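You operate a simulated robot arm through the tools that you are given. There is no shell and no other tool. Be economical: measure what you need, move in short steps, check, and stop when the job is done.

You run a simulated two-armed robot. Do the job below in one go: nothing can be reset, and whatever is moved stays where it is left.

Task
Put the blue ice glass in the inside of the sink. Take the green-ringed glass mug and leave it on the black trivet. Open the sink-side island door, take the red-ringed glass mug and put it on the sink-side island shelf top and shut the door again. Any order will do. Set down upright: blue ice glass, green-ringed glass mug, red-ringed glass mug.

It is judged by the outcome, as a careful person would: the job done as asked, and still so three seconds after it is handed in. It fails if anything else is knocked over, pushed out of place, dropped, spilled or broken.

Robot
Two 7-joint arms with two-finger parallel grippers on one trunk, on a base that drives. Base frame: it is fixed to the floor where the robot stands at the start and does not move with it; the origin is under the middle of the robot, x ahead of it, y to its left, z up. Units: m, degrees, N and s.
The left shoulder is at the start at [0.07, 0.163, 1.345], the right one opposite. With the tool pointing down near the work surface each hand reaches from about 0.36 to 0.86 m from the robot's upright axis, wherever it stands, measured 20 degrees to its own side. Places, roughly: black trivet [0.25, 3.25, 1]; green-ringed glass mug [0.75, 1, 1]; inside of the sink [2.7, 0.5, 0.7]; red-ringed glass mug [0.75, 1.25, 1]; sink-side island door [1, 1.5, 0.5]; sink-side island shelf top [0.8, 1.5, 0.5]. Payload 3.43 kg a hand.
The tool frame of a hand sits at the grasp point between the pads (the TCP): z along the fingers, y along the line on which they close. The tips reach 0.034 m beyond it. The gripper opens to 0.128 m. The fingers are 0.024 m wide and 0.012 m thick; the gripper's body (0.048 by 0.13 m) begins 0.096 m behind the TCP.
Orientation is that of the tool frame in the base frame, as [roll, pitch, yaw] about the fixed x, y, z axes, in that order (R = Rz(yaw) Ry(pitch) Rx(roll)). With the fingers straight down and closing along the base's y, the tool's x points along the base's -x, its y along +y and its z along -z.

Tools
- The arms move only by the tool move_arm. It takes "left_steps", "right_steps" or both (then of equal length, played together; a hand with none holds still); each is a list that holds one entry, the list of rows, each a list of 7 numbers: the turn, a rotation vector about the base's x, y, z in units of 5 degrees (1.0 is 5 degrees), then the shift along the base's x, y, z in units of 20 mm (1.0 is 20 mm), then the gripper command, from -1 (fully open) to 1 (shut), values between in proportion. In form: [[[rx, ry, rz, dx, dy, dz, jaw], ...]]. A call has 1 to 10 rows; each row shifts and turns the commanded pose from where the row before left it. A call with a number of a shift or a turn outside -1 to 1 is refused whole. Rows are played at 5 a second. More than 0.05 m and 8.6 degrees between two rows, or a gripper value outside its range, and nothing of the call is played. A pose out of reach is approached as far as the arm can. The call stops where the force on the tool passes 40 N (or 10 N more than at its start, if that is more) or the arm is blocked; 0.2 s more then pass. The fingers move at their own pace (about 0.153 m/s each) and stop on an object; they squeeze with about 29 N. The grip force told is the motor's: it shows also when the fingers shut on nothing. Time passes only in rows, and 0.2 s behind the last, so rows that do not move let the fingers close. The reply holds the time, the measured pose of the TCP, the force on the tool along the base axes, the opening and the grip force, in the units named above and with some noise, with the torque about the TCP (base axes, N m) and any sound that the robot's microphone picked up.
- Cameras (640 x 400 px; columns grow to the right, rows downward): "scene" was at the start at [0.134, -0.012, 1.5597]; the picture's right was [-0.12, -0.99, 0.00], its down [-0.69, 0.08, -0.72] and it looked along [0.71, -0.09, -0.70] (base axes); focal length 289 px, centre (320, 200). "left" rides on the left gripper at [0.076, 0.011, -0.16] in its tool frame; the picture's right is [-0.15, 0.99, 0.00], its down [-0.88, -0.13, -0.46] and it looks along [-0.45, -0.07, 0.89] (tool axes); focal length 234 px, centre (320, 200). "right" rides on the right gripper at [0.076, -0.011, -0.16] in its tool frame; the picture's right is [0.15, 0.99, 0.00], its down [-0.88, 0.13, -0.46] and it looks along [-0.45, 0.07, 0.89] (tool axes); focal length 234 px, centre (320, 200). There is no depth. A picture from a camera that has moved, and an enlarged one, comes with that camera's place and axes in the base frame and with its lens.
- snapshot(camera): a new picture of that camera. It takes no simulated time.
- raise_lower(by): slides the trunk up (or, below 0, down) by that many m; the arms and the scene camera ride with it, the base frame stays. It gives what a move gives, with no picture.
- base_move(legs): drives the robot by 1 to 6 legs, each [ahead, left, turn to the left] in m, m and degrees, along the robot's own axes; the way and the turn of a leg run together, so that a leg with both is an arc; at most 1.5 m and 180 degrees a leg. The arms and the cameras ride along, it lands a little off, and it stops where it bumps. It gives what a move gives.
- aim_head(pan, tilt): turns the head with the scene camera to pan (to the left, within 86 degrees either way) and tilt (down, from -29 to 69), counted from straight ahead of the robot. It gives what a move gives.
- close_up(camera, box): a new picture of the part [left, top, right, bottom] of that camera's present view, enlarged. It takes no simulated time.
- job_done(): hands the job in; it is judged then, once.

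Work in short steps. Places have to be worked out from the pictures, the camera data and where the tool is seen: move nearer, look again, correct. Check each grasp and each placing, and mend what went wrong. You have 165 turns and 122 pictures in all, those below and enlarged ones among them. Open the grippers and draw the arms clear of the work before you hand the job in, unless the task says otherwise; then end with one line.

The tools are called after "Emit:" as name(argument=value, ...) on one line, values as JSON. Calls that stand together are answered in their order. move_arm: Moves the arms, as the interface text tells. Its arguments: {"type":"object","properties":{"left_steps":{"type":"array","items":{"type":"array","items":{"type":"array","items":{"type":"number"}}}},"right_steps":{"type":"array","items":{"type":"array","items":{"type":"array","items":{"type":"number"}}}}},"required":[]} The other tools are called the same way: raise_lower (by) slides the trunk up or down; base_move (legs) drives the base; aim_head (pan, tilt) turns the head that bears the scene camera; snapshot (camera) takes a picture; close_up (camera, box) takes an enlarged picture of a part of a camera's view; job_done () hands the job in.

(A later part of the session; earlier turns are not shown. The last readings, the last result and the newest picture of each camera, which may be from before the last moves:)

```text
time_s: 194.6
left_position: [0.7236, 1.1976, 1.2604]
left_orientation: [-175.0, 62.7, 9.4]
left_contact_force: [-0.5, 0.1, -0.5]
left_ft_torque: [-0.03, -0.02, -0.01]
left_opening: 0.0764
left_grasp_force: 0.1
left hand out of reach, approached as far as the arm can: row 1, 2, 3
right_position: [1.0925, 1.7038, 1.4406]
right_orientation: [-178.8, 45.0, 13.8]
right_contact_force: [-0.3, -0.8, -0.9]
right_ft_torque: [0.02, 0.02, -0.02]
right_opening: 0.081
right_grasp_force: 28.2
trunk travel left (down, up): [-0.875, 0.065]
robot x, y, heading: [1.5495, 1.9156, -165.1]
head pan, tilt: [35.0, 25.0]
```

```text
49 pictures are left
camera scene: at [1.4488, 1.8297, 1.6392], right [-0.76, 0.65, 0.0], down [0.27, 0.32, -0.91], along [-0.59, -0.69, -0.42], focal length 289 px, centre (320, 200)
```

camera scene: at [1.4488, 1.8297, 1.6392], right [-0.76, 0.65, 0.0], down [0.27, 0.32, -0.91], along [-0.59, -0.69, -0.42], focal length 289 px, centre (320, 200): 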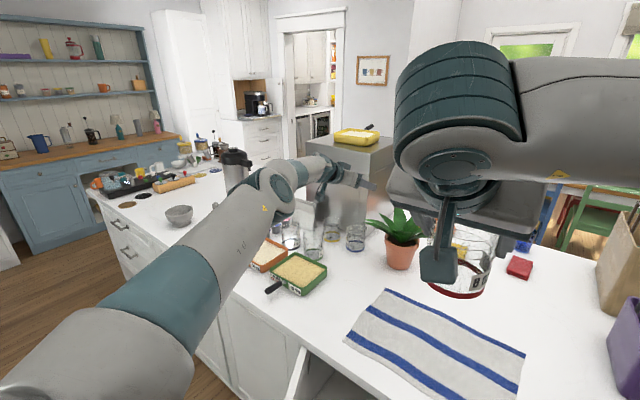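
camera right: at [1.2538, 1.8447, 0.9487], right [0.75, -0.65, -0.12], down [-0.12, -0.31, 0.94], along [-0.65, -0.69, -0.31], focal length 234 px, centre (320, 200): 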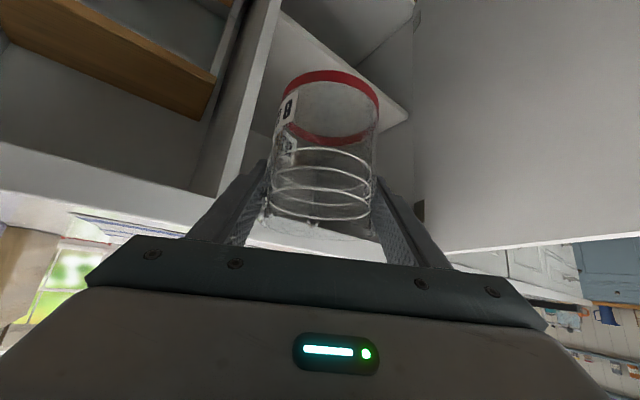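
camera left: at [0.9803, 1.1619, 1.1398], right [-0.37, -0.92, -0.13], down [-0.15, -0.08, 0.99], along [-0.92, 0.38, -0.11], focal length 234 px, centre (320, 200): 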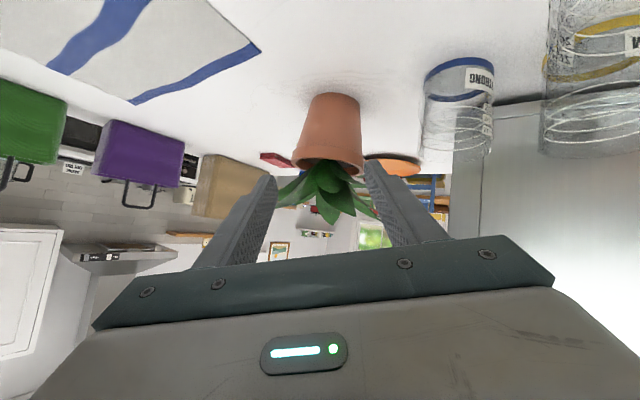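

Both radial directions are blocked, so the elbow is locked straight. Turning the tool right should let the elbow bend, so I try that.

Emit:
move_arm(left_steps=[[[0, 0, -1, 0, 0, 0, -0.2], [0, 0, -1, 0, 0, 0, -0.2], [0, 0, -1, 0, 0, 0, -0.2], [0, 0, -1, 0.2, 0.2, 0, -0.2], [0, 0, -1, 0.3, 0.3, 0, -0.2], [0, 0, -1, 0.4, 0.4, 0, -0.2], [0, 0, -1, 0.4, 0.4, 0, -0.2], [0, 0, -1, 0.4, 0.4, 0, -0.2]]])

Emit:
move_arm(left_steps=[[[0.19, 0.97, 0, 0, 0, 0, -0.2], [0.19, 0.97, 0, 0.2, 0.2, 0, -0.2], [0.19, 0.97, 0, 0.3, 0.3, 0, -0.2], [0.19, 0.97, 0, 0.3, 0.3, 0, -0.2]]])

```text
time_s: 196.4
left_position: [0.7953, 1.2905, 1.2627]
left_orientation: [-175.4, 61.6, -31.0]
left_contact_force: [-1.0, 0.8, 0.5]
left_ft_torque: [0.01, 0.0, -0.04]
left_opening: 0.077
left_grasp_force: 0.0
left hand out of reach, approached as far as the arm can: row 1, 2, 3, 4, 5, 6, 7, 8
right_position: [1.0896, 1.7052, 1.4399]
right_orientation: [-178.8, 45.0, 13.7]
right_contact_force: [-0.2, 0.3, -0.9]
right_ft_torque: [0.01, -0.03, 0.01]
right_opening: 0.0809
right_grasp_force: 29.0
trunk travel left (down, up): [-0.875, 0.065]
robot x, y, heading: [1.5499, 1.9138, -165.5]
head pan, tilt: [35.0, 25.0]
```

```text
time_s: 197.4
left_position: [0.7865, 1.2821, 1.2608]
left_orientation: [149.4, 78.6, -64.0]
left_contact_force: [0.3, -0.4, -0.5]
left_ft_torque: [-0.03, -0.02, 0.0]
left_opening: 0.0768
left_grasp_force: 0.2
left hand out of reach, approached as far as the arm can: row 1, 2, 3, 4
right_position: [1.0919, 1.7036, 1.4401]
right_orientation: [-178.6, 45.0, 13.7]
right_contact_force: [-0.2, -0.7, -1.8]
right_ft_torque: [0.03, 0.01, -0.03]
right_opening: 0.081
right_grasp_force: 28.5
trunk travel left (down, up): [-0.875, 0.065]
robot x, y, heading: [1.5538, 1.912, -165.3]
head pan, tilt: [35.0, 25.0]
```

Still locked. I sweep the arm upward, where there is free space, pulling inward as it rises. A shoulder limit may free the elbow, and otherwise it is at least parked high.

Emit:
move_arm(left_steps=[[[0, 0, 0, 0.3, 0.2, 1, -0.2], [0, 0, 0, 0.3, 0.2, 1, -0.2], [0, 0, 0, 0.3, 0.2, 1, -0.2], [0, 0, 0, 0.3, 0.2, 1, -0.2], [0, 0, 0, 0.3, 0.2, 1, -0.2], [0, 0, 0, 0.3, 0.2, 1, -0.2], [0, 0, 0, 0.3, 0.2, 1, -0.2], [0, 0, 0, 0.3, 0.2, 1, -0.2], [0, 0, 0, 0.3, 0.2, 1, -0.2], [0, 0, 0, 0.3, 0.2, 1, -0.2]]])

Emit:
move_arm(left_steps=[[[0, 0, 0, 0.8, 0.5, 0.3, -0.2], [0, 0, 0, 0.8, 0.5, 0.3, -0.2], [0, 0, 0, 0.8, 0.5, 0.3, -0.2], [0, 0, 0, 0.8, 0.5, 0.3, -0.2], [0, 0, 0, 0.8, 0.5, 0.3, -0.2], [0, 0, 0, 0.8, 0.5, 0.3, -0.2]]])

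```text
time_s: 199.6
left_position: [0.7963, 1.2766, 1.4625]
left_orientation: [150.1, 78.4, -63.6]
left_contact_force: [-0.8, 0.2, 0.4]
left_ft_torque: [0.0, 0.0, 0.01]
left_opening: 0.0768
left_grasp_force: 0.0
left hand out of reach, approached as far as the arm can: row 1, 2, 3, 4, 5, 6, 7, 8, 9, 10
right_position: [1.0925, 1.7045, 1.4399]
right_orientation: [-178.8, 45.0, 13.7]
right_contact_force: [-0.7, -0.7, -1.2]
right_ft_torque: [0.02, -0.03, -0.03]
right_opening: 0.0812
right_grasp_force: 29.5
trunk travel left (down, up): [-0.875, 0.065]
robot x, y, heading: [1.5557, 1.9155, -165.4]
head pan, tilt: [35.0, 25.0]
```

```text
time_s: 201.0
left_position: [0.8196, 1.2672, 1.5168]
left_orientation: [149.9, 78.4, -63.6]
left_contact_force: [0.1, -0.4, -0.8]
left_ft_torque: [-0.01, 0.01, 0.0]
left_opening: 0.0768
left_grasp_force: 0.1
left hand out of reach, approached as far as the arm can: row 1, 2, 3, 4, 5, 6
right_position: [1.0924, 1.7042, 1.4388]
right_orientation: [-178.7, 45.1, 13.7]
right_contact_force: [0.2, -0.1, -0.7]
right_ft_torque: [-0.03, 0.03, -0.03]
right_opening: 0.0809
right_grasp_force: 28.8
trunk travel left (down, up): [-0.875, 0.065]
robot x, y, heading: [1.5514, 1.9132, -165.3]
head pan, tilt: [35.0, 25.0]
```

It slides along its limit as expected. I continue sweeping it up.

Emit:
move_arm(left_steps=[[[0, 0, 0, 0.4, 0.4, 1, -0.2], [0, 0, 0, 0.4, 0.4, 1, -0.2], [0, 0, 0, 0.4, 0.4, 1, -0.2], [0, 0, 0, 0.4, 0.4, 1, -0.2], [0, 0, 0, 0.4, 0.4, 1, -0.2], [0, 0, 0, 0.4, 0.4, 1, -0.2], [0, 0, 0, 0.4, 0.4, 1, -0.2], [0, 0, 0, 0.4, 0.4, 1, -0.2], [0, 0, 0, 0.4, 0.4, 1, -0.2], [0, 0, 0, 0.4, 0.4, 1, -0.2]]])

Emit:
move_arm(left_steps=[[[0, 0, 0, 0.6, 0.5, 1, -0.2], [0, 0, 0, 0.6, 0.5, 1, -0.2], [0, 0, 0, 0.6, 0.5, 1, -0.2], [0, 0, 0, 0.6, 0.5, 1, -0.2], [0, 0, 0, 0.6, 0.5, 1, -0.2], [0, 0, 0, 0.6, 0.5, 1, -0.2], [0, 0, 0, 0.6, 0.5, 1, -0.2], [0, 0, 0, 0.6, 0.5, 1, -0.2], [0, 0, 0, 0.6, 0.5, 1, -0.2], [0, 0, 0, 0.6, 0.5, 1, -0.2]]])

Emit:
aim_head(pan=35, tilt=0)

Emit:
snapshot(camera="scene")

```text
time_s: 203.2
left_position: [0.8758, 1.3242, 1.7293]
left_orientation: [149.8, 78.5, -63.8]
left_contact_force: [-0.8, 0.3, 0.7]
left_ft_torque: [0.0, 0.01, 0.01]
left_opening: 0.0769
left_grasp_force: 0.0
left hand out of reach, approached as far as the arm can: row 1, 2, 3, 4, 5, 7, 9
right_position: [1.0925, 1.7053, 1.4401]
right_orientation: [-178.7, 45.1, 13.7]
right_contact_force: [0.7, -0.2, -0.6]
right_ft_torque: [-0.03, 0.03, 0.02]
right_opening: 0.081
right_grasp_force: 29.0
trunk travel left (down, up): [-0.875, 0.065]
robot x, y, heading: [1.5546, 1.9134, -165.3]
head pan, tilt: [35.0, 25.0]
```

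```text
time_s: 205.4
left_position: [0.9967, 1.4248, 1.926]
left_orientation: [149.4, 78.5, -64.0]
left_contact_force: [1.2, -0.1, -0.5]
left_ft_torque: [0.0, 0.0, 0.01]
left_opening: 0.0767
left_grasp_force: 0.0
left hand out of reach, approached as far as the arm can: row 1, 2, 4, 8, 10
right_position: [1.094, 1.706, 1.4404]
right_orientation: [-178.6, 45.1, 13.8]
right_contact_force: [0.3, 0.4, -1.0]
right_ft_torque: [0.03, 0.05, -0.01]
right_opening: 0.0805
right_grasp_force: 29.2
trunk travel left (down, up): [-0.875, 0.065]
robot x, y, heading: [1.5576, 1.9149, -165.4]
head pan, tilt: [35.0, 25.0]
```

```text
time_s: 206.3
left_position: [0.9921, 1.4236, 1.9245]
left_orientation: [149.8, 78.5, -63.6]
left_contact_force: [-0.4, -0.7, 0.0]
left_ft_torque: [0.02, 0.01, -0.06]
left_opening: 0.0767
left_grasp_force: 0.0
right_position: [1.0912, 1.7049, 1.4396]
right_orientation: [-178.7, 44.9, 13.6]
right_contact_force: [-0.3, -0.1, -0.5]
right_ft_torque: [0.0, -0.03, -0.04]
right_opening: 0.0809
right_grasp_force: 29.1
trunk travel left (down, up): [-0.875, 0.065]
robot x, y, heading: [1.5517, 1.9144, -165.2]
head pan, tilt: [35.0, 0.0]
```

```text
48 pictures are left
camera scene: at [1.4483, 1.8307, 1.6793], right [-0.76, 0.65, 0.0], down [0.0, 0.0, -1.0], along [-0.65, -0.76, 0.0], focal length 289 px, centre (320, 200)
```

scene: 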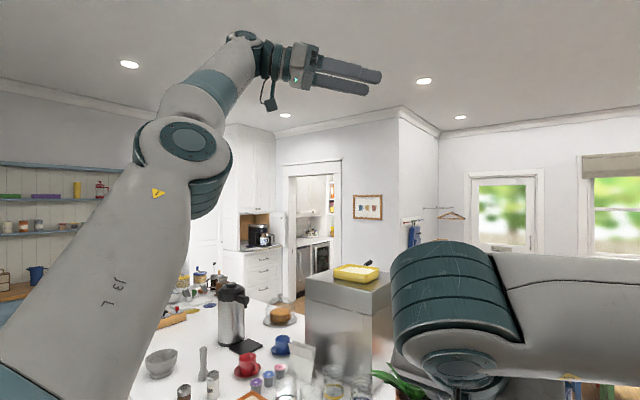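

The arm looks slightly bent now and some rows were in reach. I try inward again.

Emit:
move_arm(left_steps=[[[0, 0, 0, 0.6, 0.5, 0.3, -0.2], [0, 0, 0, 0.6, 0.5, 0.3, -0.2], [0, 0, 0, 0.6, 0.5, 0, -0.2], [0, 0, 0, 0.6, 0.5, 0, -0.2], [0, 0, 0, 0.6, 0.5, 0, -0.2], [0, 0, 0, 0.6, 0.5, 0, -0.2], [0, 0, 0, 0.6, 0.5, -0.3, -0.2], [0, 0, 0, 0.6, 0.5, -0.3, -0.2], [0, 0, 0, 0.6, 0.5, -0.3, -0.2], [0, 0, 0, 0.6, 0.5, -0.3, -0.2]]])

```text
time_s: 208.5
left_position: [1.0361, 1.4603, 1.9677]
left_orientation: [149.8, 78.6, -64.2]
left_contact_force: [-0.3, 0.4, 0.5]
left_ft_torque: [0.02, -0.01, 0.0]
left_opening: 0.0769
left_grasp_force: 0.1
left hand out of reach, approached as far as the arm can: row 1, 2, 3, 4, 5, 6, 7, 8, 9, 10
right_position: [1.0926, 1.7049, 1.4405]
right_orientation: [-178.7, 45.0, 13.7]
right_contact_force: [-1.2, -0.2, -0.7]
right_ft_torque: [0.0, -0.02, 0.0]
right_opening: 0.0809
right_grasp_force: 29.3
trunk travel left (down, up): [-0.875, 0.065]
robot x, y, heading: [1.5579, 1.9142, -164.9]
head pan, tilt: [35.0, 0.0]
```

I leave the left arm parked high and continue with the right. I turn the mug tool 20° left and ease it back from the counter edge, then lower the trunk.

Emit:
move_arm(right_steps=[[[0, 0, 0.8, 0.4, 0.1, 0, 1], [0, 0, 0.8, 0.4, 0.1, 0, 1], [0, 0, 0.8, 0.4, 0.1, 0, 1], [0, 0, 0.8, 0.4, 0.1, 0, 1], [0, 0, 0.8, 0.4, 0.1, 0, 1]]])

Emit:
raise_lower(by=-0.3)

Emit:
aim_head(pan=-15, tilt=45)

Emit:
snapshot(camera="scene")

```text
time_s: 209.7
left_position: [1.0364, 1.4604, 1.9683]
left_orientation: [149.8, 78.6, -64.3]
left_contact_force: [1.0, -0.1, -0.4]
left_ft_torque: [0.03, 0.0, -0.02]
left_opening: 0.0767
left_grasp_force: 0.0
right_position: [1.1323, 1.7154, 1.4396]
right_orientation: [-178.8, 45.0, 33.8]
right_contact_force: [-0.3, -0.1, -1.9]
right_ft_torque: [0.0, 0.02, 0.01]
right_opening: 0.0809
right_grasp_force: 28.8
trunk travel left (down, up): [-0.875, 0.065]
robot x, y, heading: [1.5521, 1.914, -165.4]
head pan, tilt: [35.0, 0.0]
```

```text
time_s: 212.7
left_position: [1.0374, 1.4597, 1.6688]
left_orientation: [149.7, 78.5, -64.2]
left_contact_force: [-0.9, -0.4, 0.0]
left_ft_torque: [0.01, 0.01, 0.0]
left_opening: 0.0769
left_grasp_force: 0.0
right_position: [1.1321, 1.7148, 1.14]
right_orientation: [-178.9, 45.1, 33.8]
right_contact_force: [-0.4, -0.1, -1.1]
right_ft_torque: [0.01, -0.01, 0.01]
right_opening: 0.081
right_grasp_force: 28.5
trunk travel left (down, up): [-0.575, 0.365]
robot x, y, heading: [1.5575, 1.9147, -165.4]
head pan, tilt: [35.0, 0.0]
```

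```text
time_s: 213.9
left_position: [1.0375, 1.4586, 1.6684]
left_orientation: [149.9, 78.6, -64.3]
left_contact_force: [-0.1, -1.3, 0.6]
left_ft_torque: [0.0, -0.02, 0.01]
left_opening: 0.0769
left_grasp_force: 0.1
right_position: [1.1316, 1.7147, 1.1401]
right_orientation: [-178.7, 45.1, 33.8]
right_contact_force: [0.2, -0.6, -0.8]
right_ft_torque: [-0.03, 0.02, 0.0]
right_opening: 0.0808
right_grasp_force: 28.9
trunk travel left (down, up): [-0.575, 0.365]
robot x, y, heading: [1.5557, 1.9116, -165.2]
head pan, tilt: [-15.0, 45.0]
```

```text
47 pictures are left
camera scene: at [1.426, 1.8999, 1.3085], right [0.0, 1.0, 0.0], down [0.71, 0.0, -0.71], along [-0.71, 0.0, -0.71], focal length 289 px, centre (320, 200)
```

scene: 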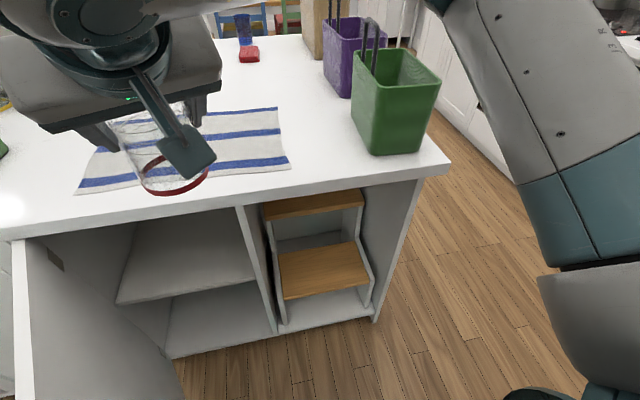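

The upper arm is well clear of the bag. I lower the trunk another 0.2 m, then lower the hand in front of the opening.

Emit:
raise_lower(by=-0.2)

Emit:
move_arm(right_steps=[[[0, 0, 0, 0, 0, -1, 1], [0, 0, 0, 0, 0, -1, 1], [0, 0, 0, 0, 0, -1, 1], [0, 0, 0, 0, 0, -1, 1], [0, 0, 0, 0, 0, -1, 1], [0, 0, 0, 0, 0, -1, 1], [0, 0, 0, 0, 0, -1, 1]]])

Emit:
snapshot(camera="scene")

Emit:
snapshot(camera="right")

```text
time_s: 216.0
left_position: [1.037, 1.4601, 1.4673]
left_orientation: [149.6, 78.6, -64.3]
left_contact_force: [-0.1, 0.2, 0.1]
left_ft_torque: [0.01, 0.0, 0.03]
left_opening: 0.0769
left_grasp_force: 0.1
right_position: [1.1332, 1.7153, 0.9411]
right_orientation: [-178.6, 45.0, 33.6]
right_contact_force: [0.0, -0.4, -0.5]
right_ft_torque: [0.03, 0.01, 0.0]
right_opening: 0.081
right_grasp_force: 29.3
trunk travel left (down, up): [-0.375, 0.565]
robot x, y, heading: [1.5564, 1.9153, -165.2]
head pan, tilt: [-15.0, 45.0]
```

```text
time_s: 217.6
left_position: [1.0373, 1.4604, 1.4681]
left_orientation: [149.8, 78.6, -64.1]
left_contact_force: [0.1, -0.4, 0.4]
left_ft_torque: [0.02, 0.01, 0.0]
left_opening: 0.0768
left_grasp_force: 0.2
right_position: [1.1319, 1.7141, 0.7996]
right_orientation: [-178.8, 45.0, 33.7]
right_contact_force: [0.8, -1.0, -1.0]
right_ft_torque: [0.02, -0.03, -0.02]
right_opening: 0.081
right_grasp_force: 28.7
trunk travel left (down, up): [-0.375, 0.565]
robot x, y, heading: [1.556, 1.9153, -165.5]
head pan, tilt: [-15.0, 45.0]
```

```text
46 pictures are left
camera scene: at [1.4258, 1.9, 1.1085], right [0.0, 1.0, 0.0], down [0.71, 0.0, -0.71], along [-0.71, 0.0, -0.71], focal length 289 px, centre (320, 200)
```

scene: 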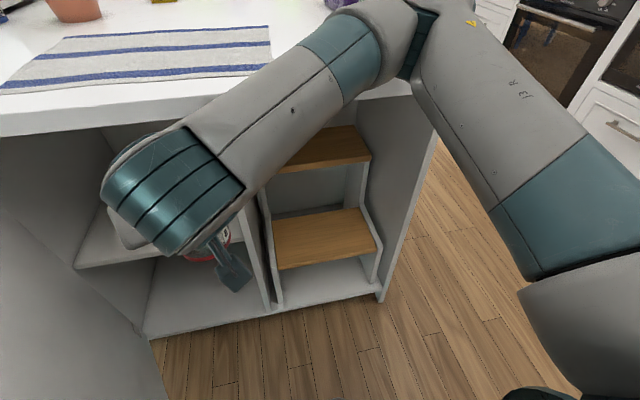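

```text
45 pictures are left
camera right: at [1.2663, 1.8132, 0.8579], right [0.62, -0.77, -0.12], down [-0.17, -0.28, 0.94], along [-0.76, -0.57, -0.31], focal length 234 px, centre (320, 200)
```

right: 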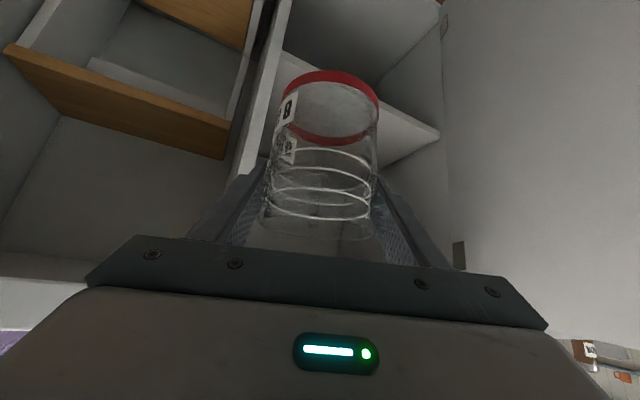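

The elbow is close to the counter edge here. A high shoulder with the arm stretched down would keep the elbow in the aisle, so I raise the trunk 0.4 m and reach down with the arm instead.

Emit:
raise_lower(by=0.4)

Emit:
move_arm(right_steps=[[[0, 0, 0, 0, 0, -1, 1], [0, 0, 0, 0, 0, -1, 1], [0, 0, 0, 0, 0, -1, 1], [0, 0, 0, 0, 0, -1, 1], [0, 0, 0, 0, 0, -1, 1], [0, 0, 0, 0, 0, -1, 1], [0, 0, 0, 0, 0, -1, 1], [0, 0, 0, 0, 0, -1, 1], [0, 0, 0, 0, 0, -1, 1], [0, 0, 0, 0, 0, -1, 1]]])

Emit:
move_arm(right_steps=[[[0, 0, 0, 0, 0, -1, 1], [0, 0, 0, 0, 0, -1, 1], [0, 0, 0, 0, 0, -1, 1], [0, 0, 0, 0, 0, -1, 1], [0, 0, 0, 0, 0, -1, 1], [0, 0, 0, 0, 0, -1, 1], [0, 0, 0, 0, 0, -1, 1], [0, 0, 0, 0, 0, -1, 1], [0, 0, 0, 0, 0, -1, 1], [0, 0, 0, 0, 0, -1, 1]]])

Emit:
snapshot(camera="scene")

```text
time_s: 221.5
left_position: [1.0367, 1.4594, 1.8679]
left_orientation: [149.8, 78.6, -64.2]
left_contact_force: [-0.6, 0.0, -0.8]
left_ft_torque: [-0.02, 0.0, 0.04]
left_opening: 0.0769
left_grasp_force: 0.0
right_position: [1.1324, 1.7134, 1.1993]
right_orientation: [-178.8, 45.1, 33.7]
right_contact_force: [0.5, 0.2, -1.3]
right_ft_torque: [0.0, 0.01, 0.02]
right_opening: 0.0811
right_grasp_force: 29.0
trunk travel left (down, up): [-0.775, 0.165]
robot x, y, heading: [1.5541, 1.9133, -165.2]
head pan, tilt: [-15.0, 45.0]
```

```text
time_s: 223.7
left_position: [1.037, 1.4595, 1.8679]
left_orientation: [149.8, 78.6, -64.2]
left_contact_force: [-0.2, 0.7, 0.9]
left_ft_torque: [0.0, -0.03, -0.02]
left_opening: 0.0768
left_grasp_force: 0.1
right_position: [1.1325, 1.7141, 1.0013]
right_orientation: [-178.7, 45.0, 33.8]
right_contact_force: [-0.5, -0.1, -1.7]
right_ft_torque: [-0.02, -0.04, 0.0]
right_opening: 0.0808
right_grasp_force: 29.5
trunk travel left (down, up): [-0.775, 0.165]
robot x, y, heading: [1.5551, 1.913, -165.6]
head pan, tilt: [-15.0, 45.0]
```

```text
time_s: 225.9
left_position: [1.038, 1.4577, 1.8668]
left_orientation: [149.7, 78.8, -64.2]
left_contact_force: [0.1, -0.2, 0.3]
left_ft_torque: [-0.01, 0.01, -0.02]
left_opening: 0.0766
left_grasp_force: 0.2
right_position: [1.1323, 1.7139, 0.7997]
right_orientation: [-178.8, 45.0, 33.7]
right_contact_force: [0.8, -0.5, -0.4]
right_ft_torque: [0.04, 0.01, 0.01]
right_opening: 0.0813
right_grasp_force: 29.2
trunk travel left (down, up): [-0.775, 0.165]
robot x, y, heading: [1.5578, 1.9148, -165.2]
head pan, tilt: [-15.0, 45.0]
```

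```text
44 pictures are left
camera scene: at [1.4264, 1.8989, 1.5085], right [0.0, 1.0, 0.0], down [0.71, 0.0, -0.71], along [-0.71, 0.0, -0.71], focal length 289 px, centre (320, 200)
```

scene: 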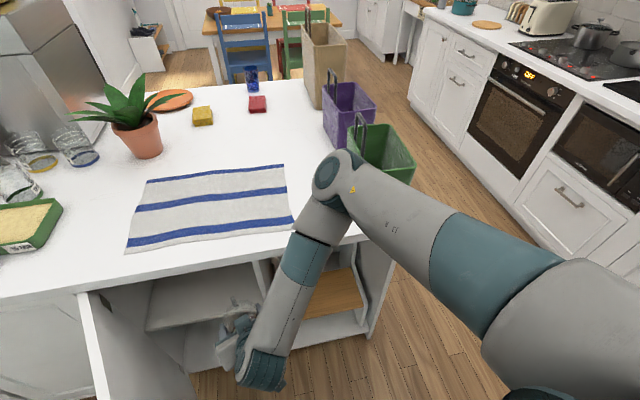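

The elbow is now high and in the aisle. The shelf front corner triangulates to room x 1.325, z 0.50. I square the tool up and lower to z 0.66.

Emit:
move_arm(right_steps=[[[0, 0, -0.7, 0, 0, -1, 1], [0, 0, -0.7, 0, 0, -1, 1], [0, 0, -0.7, 0, 0, -1, 1], [0, 0, -0.7, 0, 0, -1, 1], [0, 0, -0.7, 0, 0, -1, 1], [0, 0, 0, 0, 0, -1, 1], [0, 0, 0, 0, 0, -1, 1]]])

Emit:
snapshot(camera="scene")

Emit:
snapshot(camera="right")

```text
time_s: 227.5
left_position: [1.0379, 1.4594, 1.8675]
left_orientation: [149.7, 78.6, -64.2]
left_contact_force: [-0.2, -0.1, 0.5]
left_ft_torque: [0.0, 0.04, 0.01]
left_opening: 0.0769
left_grasp_force: 0.0
right_position: [1.1323, 1.7141, 0.6602]
right_orientation: [-178.6, 45.1, 16.2]
right_contact_force: [-0.2, 0.3, -0.9]
right_ft_torque: [-0.01, -0.04, 0.02]
right_opening: 0.081
right_grasp_force: 28.9
trunk travel left (down, up): [-0.775, 0.165]
robot x, y, heading: [1.5567, 1.9133, -165.3]
head pan, tilt: [-15.0, 45.0]
```

```text
43 pictures are left
camera scene: at [1.426, 1.8998, 1.5085], right [0.0, 1.0, 0.0], down [0.71, 0.0, -0.71], along [-0.71, 0.0, -0.71], focal length 289 px, centre (320, 200)
```

scene: 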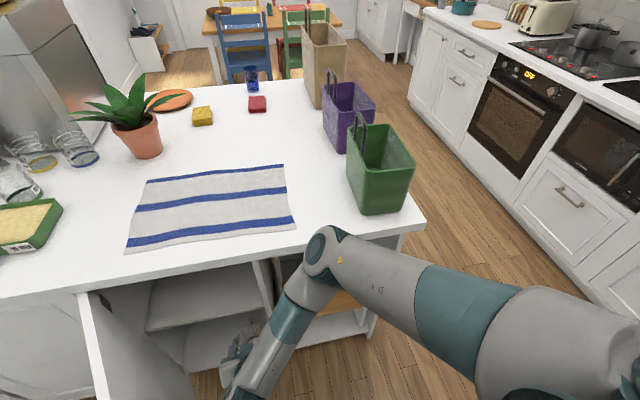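

```text
42 pictures are left
camera right: at [1.2906, 1.7686, 0.7184], right [0.36, -0.93, -0.12], down [-0.25, -0.22, 0.94], along [-0.9, -0.31, -0.31], focal length 234 px, centre (320, 200)
```

right: 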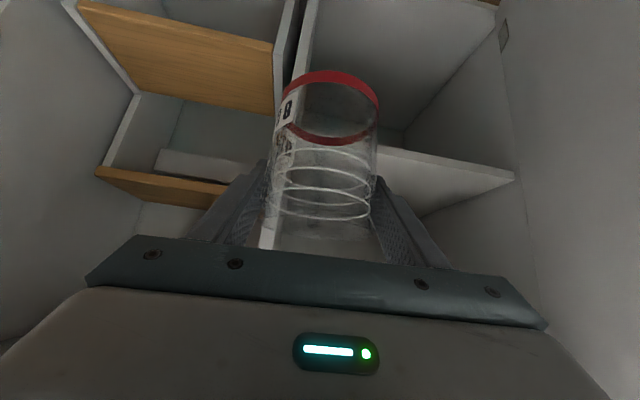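

The mug bottom is about 60–80 mm above the shelf, and the path clears the partition. I move in along a straight line to room (1.25, 1.30).

Emit:
move_arm(right_steps=[[[0, 0, 0, -0.6, -1, 0, 1], [0, 0, 0, -0.6, -1, 0, 1], [0, 0, 0, -0.8, -0.8, 0, 1], [0, 0, 0, -0.9, -0.7, 0, 1], [0, 0, 0, -0.9, -0.7, 0, 1], [0, 0, 0, -0.9, -0.7, 0, 1], [0, 0, 0, -0.9, -0.7, 0, 1]]])

Emit:
snapshot(camera="right")

Emit:
snapshot(camera="scene")

```text
time_s: 229.1
left_position: [1.0367, 1.4579, 1.8677]
left_orientation: [149.8, 78.7, -64.1]
left_contact_force: [0.9, -0.5, -0.1]
left_ft_torque: [0.03, 0.05, -0.04]
left_opening: 0.077
left_grasp_force: 0.1
right_position: [1.0206, 1.6014, 0.658]
right_orientation: [-178.7, 44.9, 16.2]
right_contact_force: [0.3, 0.3, -0.7]
right_ft_torque: [0.01, -0.03, 0.0]
right_opening: 0.0812
right_grasp_force: 28.8
trunk travel left (down, up): [-0.775, 0.165]
robot x, y, heading: [1.5544, 1.9171, -165.1]
head pan, tilt: [-15.0, 45.0]
```

```text
41 pictures are left
camera right: at [1.1777, 1.6558, 0.7171], right [0.36, -0.92, -0.12], down [-0.25, -0.22, 0.94], along [-0.9, -0.31, -0.31], focal length 234 px, centre (320, 200)
```

right: 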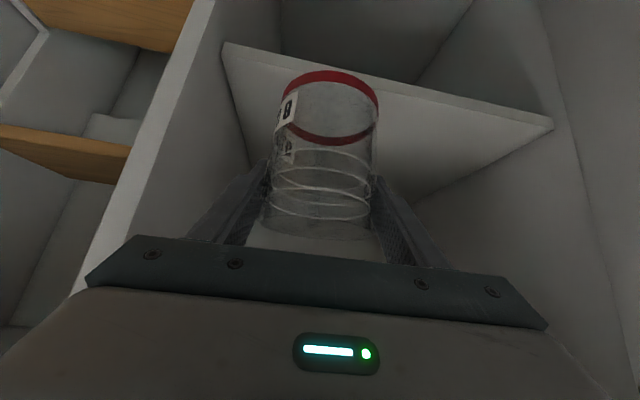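

```text
40 pictures are left
camera scene: at [1.4259, 1.8994, 1.5084], right [0.0, 1.0, 0.0], down [0.71, 0.0, -0.71], along [-0.71, 0.0, -0.71], focal length 289 px, centre (320, 200)
```

scene: 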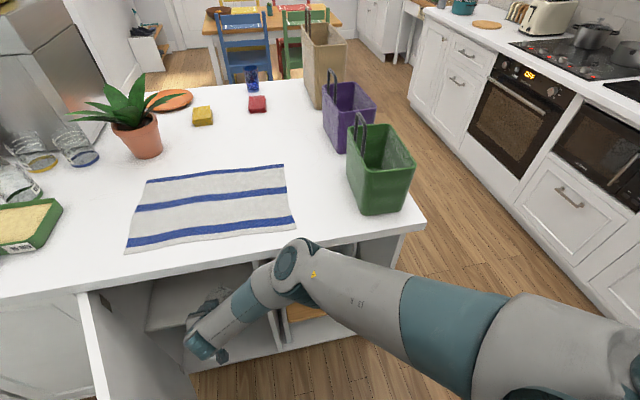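

The shelf edge is below the mug and the elbow is clear. I move the last 100 mm in.

Emit:
move_arm(right_steps=[[[0, 0, 0, -0.9, -0.52, 0, 1], [0, 0, 0, -0.9, -0.52, 0, 1], [0, 0, 0, -0.9, -0.52, 0, 1], [0, 0, 0, -0.9, -0.52, 0, 1], [0, 0, 0, -0.9, -0.52, 0, 1]]])

Emit:
move_arm(right_steps=[[[0, 0, 0, 0, 0, -1, 1], [0, 0, 0, 0, 0, -0.5, 1], [0, 0, 0, 0, 0, -0.25, 1], [0, 0, 0, 0, 0, 0, 1]]])

Emit:
snapshot(camera="right")

```text
time_s: 230.5
left_position: [1.0371, 1.4596, 1.8673]
left_orientation: [149.7, 78.6, -64.2]
left_contact_force: [0.0, -0.7, 0.2]
left_ft_torque: [0.03, 0.01, 0.0]
left_opening: 0.0766
left_grasp_force: 0.1
right_position: [0.9129, 1.6198, 0.6488]
right_orientation: [-175.0, 45.1, 16.4]
right_contact_force: [0.3, -0.2, -1.4]
right_ft_torque: [-0.01, -0.02, 0.01]
right_opening: 0.0811
right_grasp_force: 28.8
right hand out of reach, approached as far as the arm can: row 4, 5
trunk travel left (down, up): [-0.775, 0.165]
robot x, y, heading: [1.5529, 1.9102, -165.1]
head pan, tilt: [-15.0, 45.0]
stopped in row 5 (right hand): the arm was blocked; the commanded pose is now the measured one
```

```text
time_s: 231.7
left_position: [1.0369, 1.4576, 1.869]
left_orientation: [149.6, 78.7, -64.2]
left_contact_force: [0.0, -0.4, -0.7]
left_ft_torque: [0.0, 0.01, 0.0]
left_opening: 0.0771
left_grasp_force: 0.1
right_position: [0.8907, 1.6364, 0.6514]
right_orientation: [-173.8, 46.1, 16.2]
right_contact_force: [3.3, -4.1, -0.8]
right_ft_torque: [0.22, 0.22, -0.57]
right_opening: 0.0809
right_grasp_force: 29.0
right hand out of reach, approached as far as the arm can: row 1, 2
trunk travel left (down, up): [-0.775, 0.165]
robot x, y, heading: [1.5515, 1.9139, -165.4]
head pan, tilt: [-15.0, 45.0]
stopped in row 4 (right hand): the arm was blocked; the commanded pose is now the measured one
```

```text
39 pictures are left
camera right: at [1.0528, 1.6768, 0.7069], right [0.3, -0.94, -0.18], down [-0.23, -0.25, 0.94], along [-0.93, -0.24, -0.3], focal length 234 px, centre (320, 200)
```

right: 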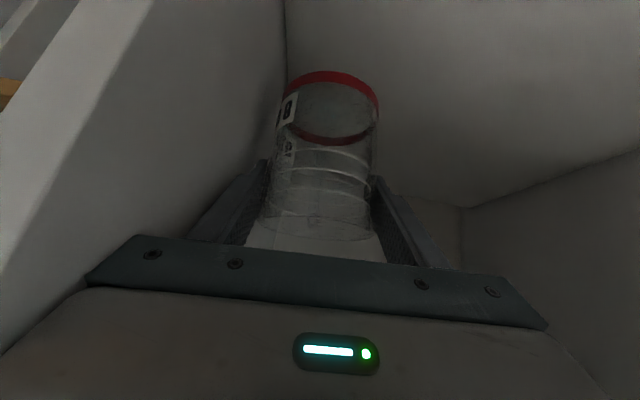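

The arm was blocked and drifted toward the partition. I look at what touches.

Emit:
close_up(camera="scene", box=[120, 200, 440, 400])

```text
2.00 times, centred on (280, 300) of scene
camera zoom: at [1.4265, 1.8989, 1.5085], right [0.0, 1.0, 0.0], down [0.71, 0.0, -0.71], along [-0.71, 0.0, -0.71], focal length 578 px, centre (400, 0)
```

zoom: 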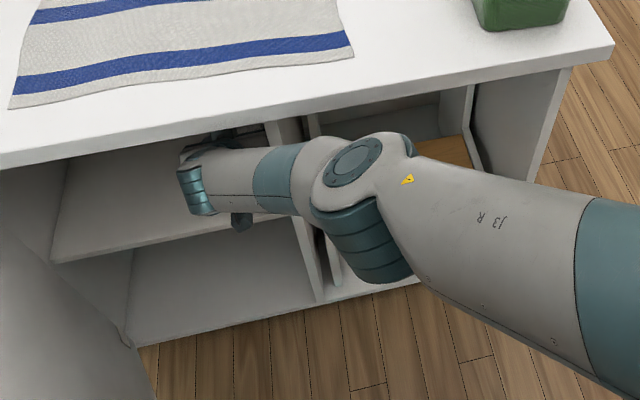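

The elbow has dropped beside the counter edge. I ease out slightly, shift left off the partition and remove the small roll error.

Emit:
move_arm(right_steps=[[[-0.33, -0.1, 0.36, 0.6, -0.4, 0, 1], [-0.33, -0.1, 0.36, 0.6, -0.4, 0, 1], [0, 0, 0, 0.6, -0.6, 0, 1], [0, 0, 0, 0.4, -0.8, 0, 1], [0, 0, 0, 0.3, -0.8, 0, 1]]])

```text
time_s: 233.1
left_position: [1.0374, 1.4582, 1.8672]
left_orientation: [149.7, 78.7, -64.3]
left_contact_force: [0.4, -0.1, 0.1]
left_ft_torque: [0.02, 0.0, -0.01]
left_opening: 0.0768
left_grasp_force: 0.0
right_position: [0.9072, 1.6324, 0.6412]
right_orientation: [-175.1, 46.3, 16.2]
right_contact_force: [0.4, -0.4, -1.1]
right_ft_torque: [0.0, 0.01, 0.0]
right_opening: 0.0811
right_grasp_force: 29.1
right hand out of reach, approached as far as the arm can: row 5
trunk travel left (down, up): [-0.775, 0.165]
robot x, y, heading: [1.5554, 1.9176, -165.4]
head pan, tilt: [-15.0, 45.0]
stopped in row 5 (right hand): the arm was blocked; the commanded pose is now the measured one
```

I return along the way I came, to the last good pose.

Emit:
move_arm(right_steps=[[[0, 0, 0, 0.8, 0, 0, 1], [0, 0, 0, 1, 0, 0, 1], [0, 0, 0, 1, -0.2, 0, 1], [0, 0, 0, 1, -0.3, 0.2, 1], [0, 0, 0, 1, -0.3, 0.3, 1], [0, 0, 0, 1, -0.3, 0.3, 1]]])

Emit:
snapshot(camera="scene")

```text
time_s: 234.5
left_position: [1.038, 1.4591, 1.8684]
left_orientation: [149.8, 78.8, -64.3]
left_contact_force: [-0.8, 0.2, 0.1]
left_ft_torque: [0.0, 0.0, 0.01]
left_opening: 0.0766
left_grasp_force: 0.1
right_position: [1.0271, 1.6063, 0.6575]
right_orientation: [-175.3, 46.2, 16.2]
right_contact_force: [0.2, -0.1, -0.6]
right_ft_torque: [-0.03, 0.01, -0.02]
right_opening: 0.0809
right_grasp_force: 29.3
trunk travel left (down, up): [-0.775, 0.165]
robot x, y, heading: [1.5545, 1.9125, -165.1]
head pan, tilt: [-15.0, 45.0]
```

```text
37 pictures are left
camera scene: at [1.4264, 1.8997, 1.5085], right [0.01, 1.0, 0.0], down [0.71, 0.0, -0.71], along [-0.71, 0.0, -0.71], focal length 289 px, centre (320, 200)
```

scene: 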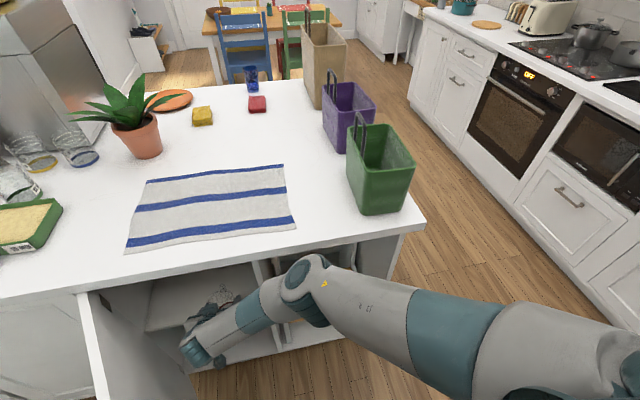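

Pose recovered. Rather than stretching the arm, I drive the base about 85 mm forward with this arm shape, which keeps the elbow above the counter. First I correct the roll.

Emit:
move_arm(right_steps=[[[-0.23, -0.065, 0.25, 0, -0.2, 0, 1], [-0.23, -0.065, 0.25, 0, -0.2, 0, 1], [0, 0.2, 0, 0, 0, 0, 1]]])

Emit:
base_move(legs=[[0.08, 0, -2]])

Emit:
snapshot(camera="scene")

Emit:
snapshot(camera="right")

```text
time_s: 235.3
left_position: [1.038, 1.4596, 1.8668]
left_orientation: [149.9, 78.6, -64.3]
left_contact_force: [0.7, 0.0, -0.1]
left_ft_torque: [-0.03, 0.01, -0.01]
left_opening: 0.0766
left_grasp_force: 0.0
right_position: [1.0249, 1.5988, 0.6568]
right_orientation: [-178.4, 47.2, 16.7]
right_contact_force: [-1.0, 0.0, -1.5]
right_ft_torque: [-0.02, -0.06, -0.01]
right_opening: 0.0811
right_grasp_force: 29.4
trunk travel left (down, up): [-0.775, 0.165]
robot x, y, heading: [1.5557, 1.9168, -165.1]
head pan, tilt: [-15.0, 45.0]
```

```text
time_s: 236.3
left_position: [0.9518, 1.4621, 1.87]
left_orientation: [148.7, 78.7, -67.2]
left_contact_force: [0.4, 0.3, -0.3]
left_ft_torque: [-0.03, 0.02, 0.05]
left_opening: 0.0768
left_grasp_force: 0.1
right_position: [0.9424, 1.5991, 0.6586]
right_orientation: [-178.4, 47.3, 14.6]
right_contact_force: [-0.1, -0.6, -0.7]
right_ft_torque: [0.03, 0.0, 0.0]
right_opening: 0.081
right_grasp_force: 28.8
trunk travel left (down, up): [-0.775, 0.165]
robot x, y, heading: [1.4804, 1.8919, -167.2]
head pan, tilt: [-15.0, 45.0]
```

```text
36 pictures are left
camera scene: at [1.3551, 1.8873, 1.509], right [0.04, 1.0, 0.0], down [0.7, -0.03, -0.71], along [-0.71, 0.03, -0.71], focal length 289 px, centre (320, 200)
```

scene: 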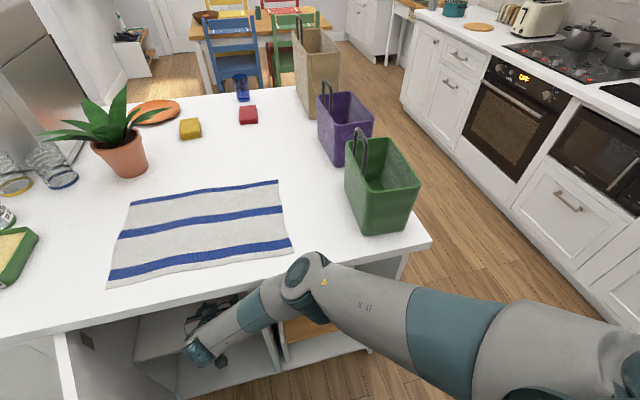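

```text
35 pictures are left
camera right: at [1.1038, 1.6482, 0.7102], right [0.33, -0.94, -0.13], down [-0.22, -0.2, 0.95], along [-0.92, -0.28, -0.27], focal length 234 px, centre (320, 200)
```

right: 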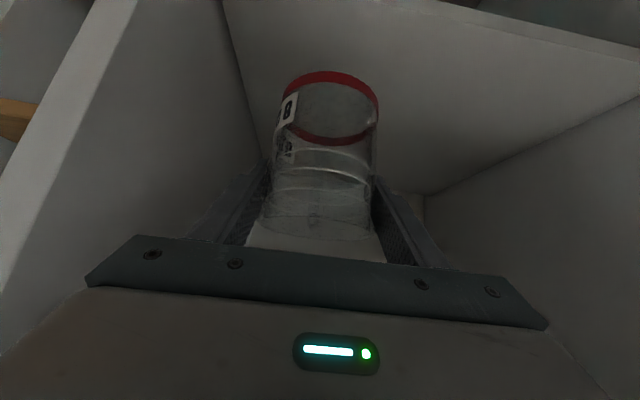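

The mug is over the shelf at room (1.278, 1.346), well inside, and nothing is touching. I correct the 2° pitch and lower gradually.

Emit:
move_arm(right_steps=[[[0.05, -0.23, 0, 0, 0, -0.5, 1], [0.05, -0.22, 0, 0, 0, -0.5, 1], [0, 0, 0, 0, 0, -0.5, 1], [0, 0, 0, 0, 0, -0.5, 1], [0, 0, 0, 0, 0, -0.5, 1], [0, 0, 0, 0, 0, 0, 1]]])

Emit:
move_arm(right_steps=[[[0, 0, 0, 0, 0, -0.25, 1], [0, 0, 0, 0, 0, -0.25, 1], [0, 0, 0, 0, 0, -0.25, 1], [0, 0, 0, 0, 0, 0, 1]]])

```text
time_s: 237.9
left_position: [0.9485, 1.4566, 1.8685]
left_orientation: [149.5, 78.7, -66.2]
left_contact_force: [0.2, -0.3, -1.0]
left_ft_torque: [-0.03, 0.0, -0.02]
left_opening: 0.0769
left_grasp_force: 0.0
right_position: [0.8939, 1.637, 0.608]
right_orientation: [-175.8, 46.5, 13.7]
right_contact_force: [5.1, -5.0, -2.7]
right_ft_torque: [0.22, 0.35, -0.88]
right_opening: 0.0811
right_grasp_force: 29.1
trunk travel left (down, up): [-0.775, 0.165]
robot x, y, heading: [1.4803, 1.8958, -166.9]
head pan, tilt: [-15.0, 45.0]
stopped in row 6 (right hand): the arm was blocked; the commanded pose is now the measured one
```

```text
time_s: 238.3
left_position: [0.9505, 1.4558, 1.8678]
left_orientation: [149.4, 78.8, -66.3]
left_contact_force: [0.4, -0.1, -0.5]
left_ft_torque: [-0.03, 0.0, -0.01]
left_opening: 0.0769
left_grasp_force: 0.0
right_position: [0.8905, 1.6362, 0.6079]
right_orientation: [-176.2, 46.6, 13.3]
right_contact_force: [10.8, -14.8, 5.8]
right_ft_torque: [1.33, -0.01, -1.86]
right_opening: 0.0809
right_grasp_force: 29.4
trunk travel left (down, up): [-0.775, 0.165]
robot x, y, heading: [1.4811, 1.8966, -167.1]
head pan, tilt: [-15.0, 45.0]
stopped in row 1 (right hand): the force on the tool passed its limit (the readings are from after the stop); the commanded pose is now the measured one
```

The elbow is catching on the counter as the hand lowers. I back out, raise the shoulder so the arm is straighter, and re-enter already at nearly the right height.

Emit:
move_arm(right_steps=[[[0, 0, 0, 0.6, -0.5, 0.5, 1], [0, 0, 0, 0.6, -0.5, 0.5, 1], [0, 0, 0, 0.6, -0.5, 0.5, 1], [0, 0, 0, 0.6, -0.5, 0.5, 1], [0, 0, 0, 0, 0, 0.5, 1]]])

Emit:
base_move(legs=[[-0.09, 0, 0]])

Emit:
raise_lower(by=0.15)

```text
time_s: 239.5
left_position: [0.9496, 1.4577, 1.8678]
left_orientation: [149.7, 78.7, -66.2]
left_contact_force: [-0.2, -1.0, 0.4]
left_ft_torque: [-0.01, 0.0, 0.01]
left_opening: 0.0767
left_grasp_force: 0.1
right_position: [0.9398, 1.5921, 0.6604]
right_orientation: [-176.7, 46.5, 13.1]
right_contact_force: [0.3, -0.3, -1.3]
right_ft_torque: [0.02, -0.02, 0.02]
right_opening: 0.081
right_grasp_force: 28.9
trunk travel left (down, up): [-0.775, 0.165]
robot x, y, heading: [1.4805, 1.8946, -167.1]
head pan, tilt: [-15.0, 45.0]
```

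```text
time_s: 240.6
left_position: [1.0322, 1.4763, 1.8659]
left_orientation: [150.2, 78.6, -65.5]
left_contact_force: [0.1, 0.9, -0.6]
left_ft_torque: [-0.02, 0.01, 0.0]
left_opening: 0.0768
left_grasp_force: 0.1
right_position: [1.0232, 1.6145, 0.6574]
right_orientation: [-176.3, 46.4, 13.3]
right_contact_force: [-0.4, -0.2, -1.7]
right_ft_torque: [0.0, 0.01, 0.01]
right_opening: 0.081
right_grasp_force: 28.7
trunk travel left (down, up): [-0.775, 0.165]
robot x, y, heading: [1.5678, 1.9141, -167.2]
head pan, tilt: [-15.0, 45.0]
```

```text
time_s: 242.3
left_position: [1.0353, 1.4762, 2.0165]
left_orientation: [150.0, 78.6, -65.9]
left_contact_force: [-0.2, -0.3, 0.7]
left_ft_torque: [-0.01, 0.0, 0.04]
left_opening: 0.0768
left_grasp_force: 0.1
right_position: [1.0239, 1.6153, 0.8073]
right_orientation: [-176.2, 46.6, 13.3]
right_contact_force: [0.3, -1.1, -0.9]
right_ft_torque: [-0.02, 0.02, 0.0]
right_opening: 0.0811
right_grasp_force: 28.8
trunk travel left (down, up): [-0.925, 0.015]
robot x, y, heading: [1.5679, 1.9202, -167.1]
head pan, tilt: [-15.0, 45.0]
```

Now I lower the hand outside the shelf to z 0.62, fixing the small tilt errors.

Emit:
move_arm(right_steps=[[[-0.14, -0.1, 0.15, 0.3, 0, -1, 1], [-0.14, -0.1, 0.15, 0.3, 0, -1, 1], [0, -0.1, 0, 0, 0, -1, 1], [0, 0, 0, 0, 0, -1, 1], [0, 0, 0, 0, 0, -1, 1], [0, 0, 0, 0, 0, -1, 1], [0, 0, 0, 0, 0, -1, 1], [0, 0, 0, 0, 0, -1, 1], [0, 0, 0, 0, 0, -1, 1], [0, 0, 0, 0, 0, -0.4, 1]]])

Emit:
snapshot(camera="scene")

Emit:
snapshot(camera="right")

```text
time_s: 243.2
left_position: [1.0408, 1.472, 2.0169]
left_orientation: [149.8, 78.7, -65.8]
left_contact_force: [-0.3, -0.5, -1.1]
left_ft_torque: [-0.03, -0.01, -0.05]
left_opening: 0.0767
left_grasp_force: 0.1
right_position: [0.9793, 1.6583, 0.7563]
right_orientation: [-175.7, 47.4, 12.8]
right_contact_force: [10.7, -11.5, -2.1]
right_ft_torque: [-0.04, 0.02, -0.72]
right_opening: 0.0809
right_grasp_force: 28.4
right hand out of reach, approached as far as the arm can: row 4
trunk travel left (down, up): [-0.925, 0.015]
robot x, y, heading: [1.5714, 1.9189, -166.9]
head pan, tilt: [-15.0, 45.0]
stopped in row 4 (right hand): the force on the tool passed its limit (the readings are from after the stop); the commanded pose is now the measured one
```

```text
34 pictures are left
camera scene: at [1.4416, 1.9011, 1.6584], right [0.03, 1.0, 0.0], down [0.71, -0.02, -0.71], along [-0.71, 0.03, -0.71], focal length 289 px, centre (320, 200)
```

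scene: 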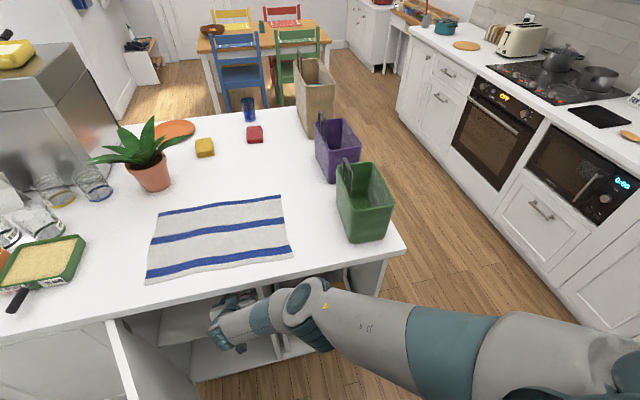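

```text
33 pictures are left
camera right: at [1.1438, 1.6959, 0.8079], right [0.26, -0.95, -0.16], down [-0.23, -0.22, 0.95], along [-0.94, -0.21, -0.27], focal length 234 px, centre (320, 200)
```

right: 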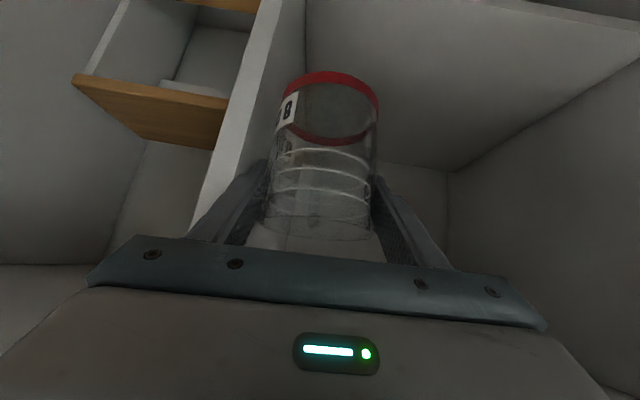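

The drift comes from a wrist limit with the tool pointing straight in; it worked earlier with the tool yawed left. I unjam and yaw the tool about 25° left.

Emit:
move_arm(right_steps=[[[0, 0, 0, 1, -0.8, 0.3, 1], [0, 0, 0, 1, -0.8, 0.3, 1], [0, 0, 0, 1, -0.5, 0.3, 1], [0, 0, 0.8, 0.5, 0, 0, 1], [0, 0, 0.8, 0, 0, 0, 1], [0, 0, 0.8, 0, 0, 0, 1], [0, 0, 0.8, 0, 0, 0, 1], [0, 0, 0.8, 0, 0, 0, 1], [0, 0, 0.8, 0, 0, 0, 1]]])

Emit:
move_arm(right_steps=[[[-0.2, -0.05, 0.2, 0, 0, -1, 1], [-0.1, -0.05, 0.1, 0, 0, -1, 1], [0, 0, 0, 0, 0, -1, 1], [0, 0, 0, 0, 0, -1, 1], [0, 0, 0, 0, 0, -1, 1], [0, 0, 0, 0, 0, -1, 1], [0, 0, 0, 0, 0, -1, 1]]])

```text
time_s: 243.7
left_position: [1.0384, 1.469, 2.0163]
left_orientation: [150.2, 78.7, -65.3]
left_contact_force: [0.0, 0.1, 0.3]
left_ft_torque: [-0.01, 0.01, 0.0]
left_opening: 0.077
left_grasp_force: 0.0
right_position: [0.9811, 1.6596, 0.7602]
right_orientation: [-173.8, 47.9, 13.3]
right_contact_force: [-2.0, -20.5, -10.4]
right_ft_torque: [-0.58, 0.06, -0.02]
right_opening: 0.0811
right_grasp_force: 28.7
trunk travel left (down, up): [-0.925, 0.015]
robot x, y, heading: [1.5672, 1.9146, -166.9]
head pan, tilt: [-15.0, 45.0]
stopped in row 2 (right hand): the force on the tool passed its limit (the readings are from after the stop); the commanded pose is now the measured one
```

```text
time_s: 244.0
left_position: [1.0436, 1.4692, 2.0181]
left_orientation: [149.9, 78.6, -65.5]
left_contact_force: [0.8, -0.4, 0.9]
left_ft_torque: [0.0, 0.03, -0.05]
left_opening: 0.0766
left_grasp_force: 0.0
right_position: [0.9725, 1.6583, 0.7623]
right_orientation: [-175.6, 48.1, 12.3]
right_contact_force: [10.7, -15.5, 6.3]
right_ft_torque: [0.44, -0.08, -0.74]
right_opening: 0.0807
right_grasp_force: 29.4
trunk travel left (down, up): [-0.925, 0.015]
robot x, y, heading: [1.5683, 1.9158, -166.6]
head pan, tilt: [-15.0, 45.0]
stopped in row 1 (right hand): the force on the tool passed its limit (the readings are from after the stop); the commanded pose is now the measured one
```

The right finger is pressed against the partition. I back the base out 50 mm to free it.

Emit:
base_move(legs=[[-0.03, 0.03, 0]])

Emit:
move_arm(right_steps=[[[0, 0, 0, 0.4, -0.3, 0, 1], [0, 0, 0, 0.5, -0.3, 0, 1], [0, 0, 0, 0.5, -0.3, 0, 1], [0, 0, 0, 0.5, 0, 0, 1]]])

```text
time_s: 244.9
left_position: [1.0582, 1.4614, 2.0145]
left_orientation: [151.8, 77.9, -63.8]
left_contact_force: [-0.7, 0.0, -0.5]
left_ft_torque: [0.02, -0.01, -0.01]
left_opening: 0.0767
left_grasp_force: 0.1
right_position: [0.9996, 1.6441, 0.7575]
right_orientation: [-176.0, 47.8, 11.6]
right_contact_force: [-0.1, 1.4, -1.0]
right_ft_torque: [0.02, -0.04, 0.06]
right_opening: 0.0813
right_grasp_force: 29.5
trunk travel left (down, up): [-0.925, 0.015]
robot x, y, heading: [1.5999, 1.8943, -166.7]
head pan, tilt: [-15.0, 45.0]
```

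```text
time_s: 246.1
left_position: [1.0715, 1.4533, 2.0175]
left_orientation: [150.4, 78.4, -65.0]
left_contact_force: [0.2, -0.2, -0.5]
left_ft_torque: [0.01, 0.01, 0.0]
left_opening: 0.0768
left_grasp_force: 0.0
right_position: [1.0087, 1.6474, 0.765]
right_orientation: [-173.6, 49.5, 11.7]
right_contact_force: [-0.2, 0.2, -1.3]
right_ft_torque: [0.01, -0.02, -0.02]
right_opening: 0.081
right_grasp_force: 28.4
trunk travel left (down, up): [-0.925, 0.015]
robot x, y, heading: [1.6011, 1.894, -166.6]
head pan, tilt: [-15.0, 45.0]
stopped in row 4 (right hand): the arm was blocked; the commanded pose is now the measured one
```

The wrist is catching under the counter edge: a 45° tool is wrong for this shelf. I'll set the mug on the towel, regrasp it with a nearly horizontal tool and insert that way. First I free the hand by lowering slightly and drawing it straight out.

Emit:
raise_lower(by=-0.06)

Emit:
move_arm(right_steps=[[[0, 0, 0, 0.5, 0.1, 0, 1], [0, 0, 0, 0.8, 0.18, 0, 1], [0, 0, 0, 0.97, 0.22, 0, 1], [0, 0, 0, 0.97, 0.22, 0, 1], [0, 0, 0, 0.97, 0.22, 0, 1], [0, 0, 0, 0.97, 0.22, 0, 1], [0, 0, 0, 0.97, 0.22, 0, 1]]])

Emit:
snapshot(camera="scene")

```text
time_s: 247.1
left_position: [1.0731, 1.4547, 1.9573]
left_orientation: [150.2, 78.4, -65.4]
left_contact_force: [0.4, 0.2, 0.4]
left_ft_torque: [0.0, -0.01, 0.0]
left_opening: 0.0768
left_grasp_force: 0.1
right_position: [1.0108, 1.6472, 0.7049]
right_orientation: [-173.6, 49.4, 11.8]
right_contact_force: [-0.6, 0.1, -1.3]
right_ft_torque: [-0.03, -0.01, 0.01]
right_opening: 0.081
right_grasp_force: 29.2
trunk travel left (down, up): [-0.865, 0.075]
robot x, y, heading: [1.6021, 1.8929, -166.8]
head pan, tilt: [-15.0, 45.0]
```

```text
time_s: 248.7
left_position: [1.071, 1.4538, 1.9569]
left_orientation: [150.2, 78.4, -65.2]
left_contact_force: [0.9, -0.3, -0.3]
left_ft_torque: [-0.01, 0.03, -0.01]
left_opening: 0.0767
left_grasp_force: 0.0
right_position: [1.136, 1.67, 0.7043]
right_orientation: [-173.9, 49.4, 11.7]
right_contact_force: [0.0, 0.2, -0.7]
right_ft_torque: [-0.01, -0.06, 0.01]
right_opening: 0.0809
right_grasp_force: 29.1
trunk travel left (down, up): [-0.865, 0.075]
robot x, y, heading: [1.6032, 1.893, -166.7]
head pan, tilt: [-15.0, 45.0]
```

```text
32 pictures are left
camera scene: at [1.4745, 1.8819, 1.5985], right [0.03, 1.0, 0.0], down [0.71, -0.02, -0.71], along [-0.71, 0.02, -0.71], focal length 289 px, centre (320, 200)
```

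scene: 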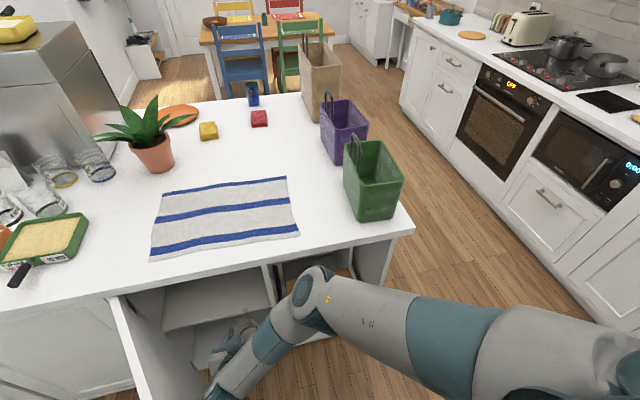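

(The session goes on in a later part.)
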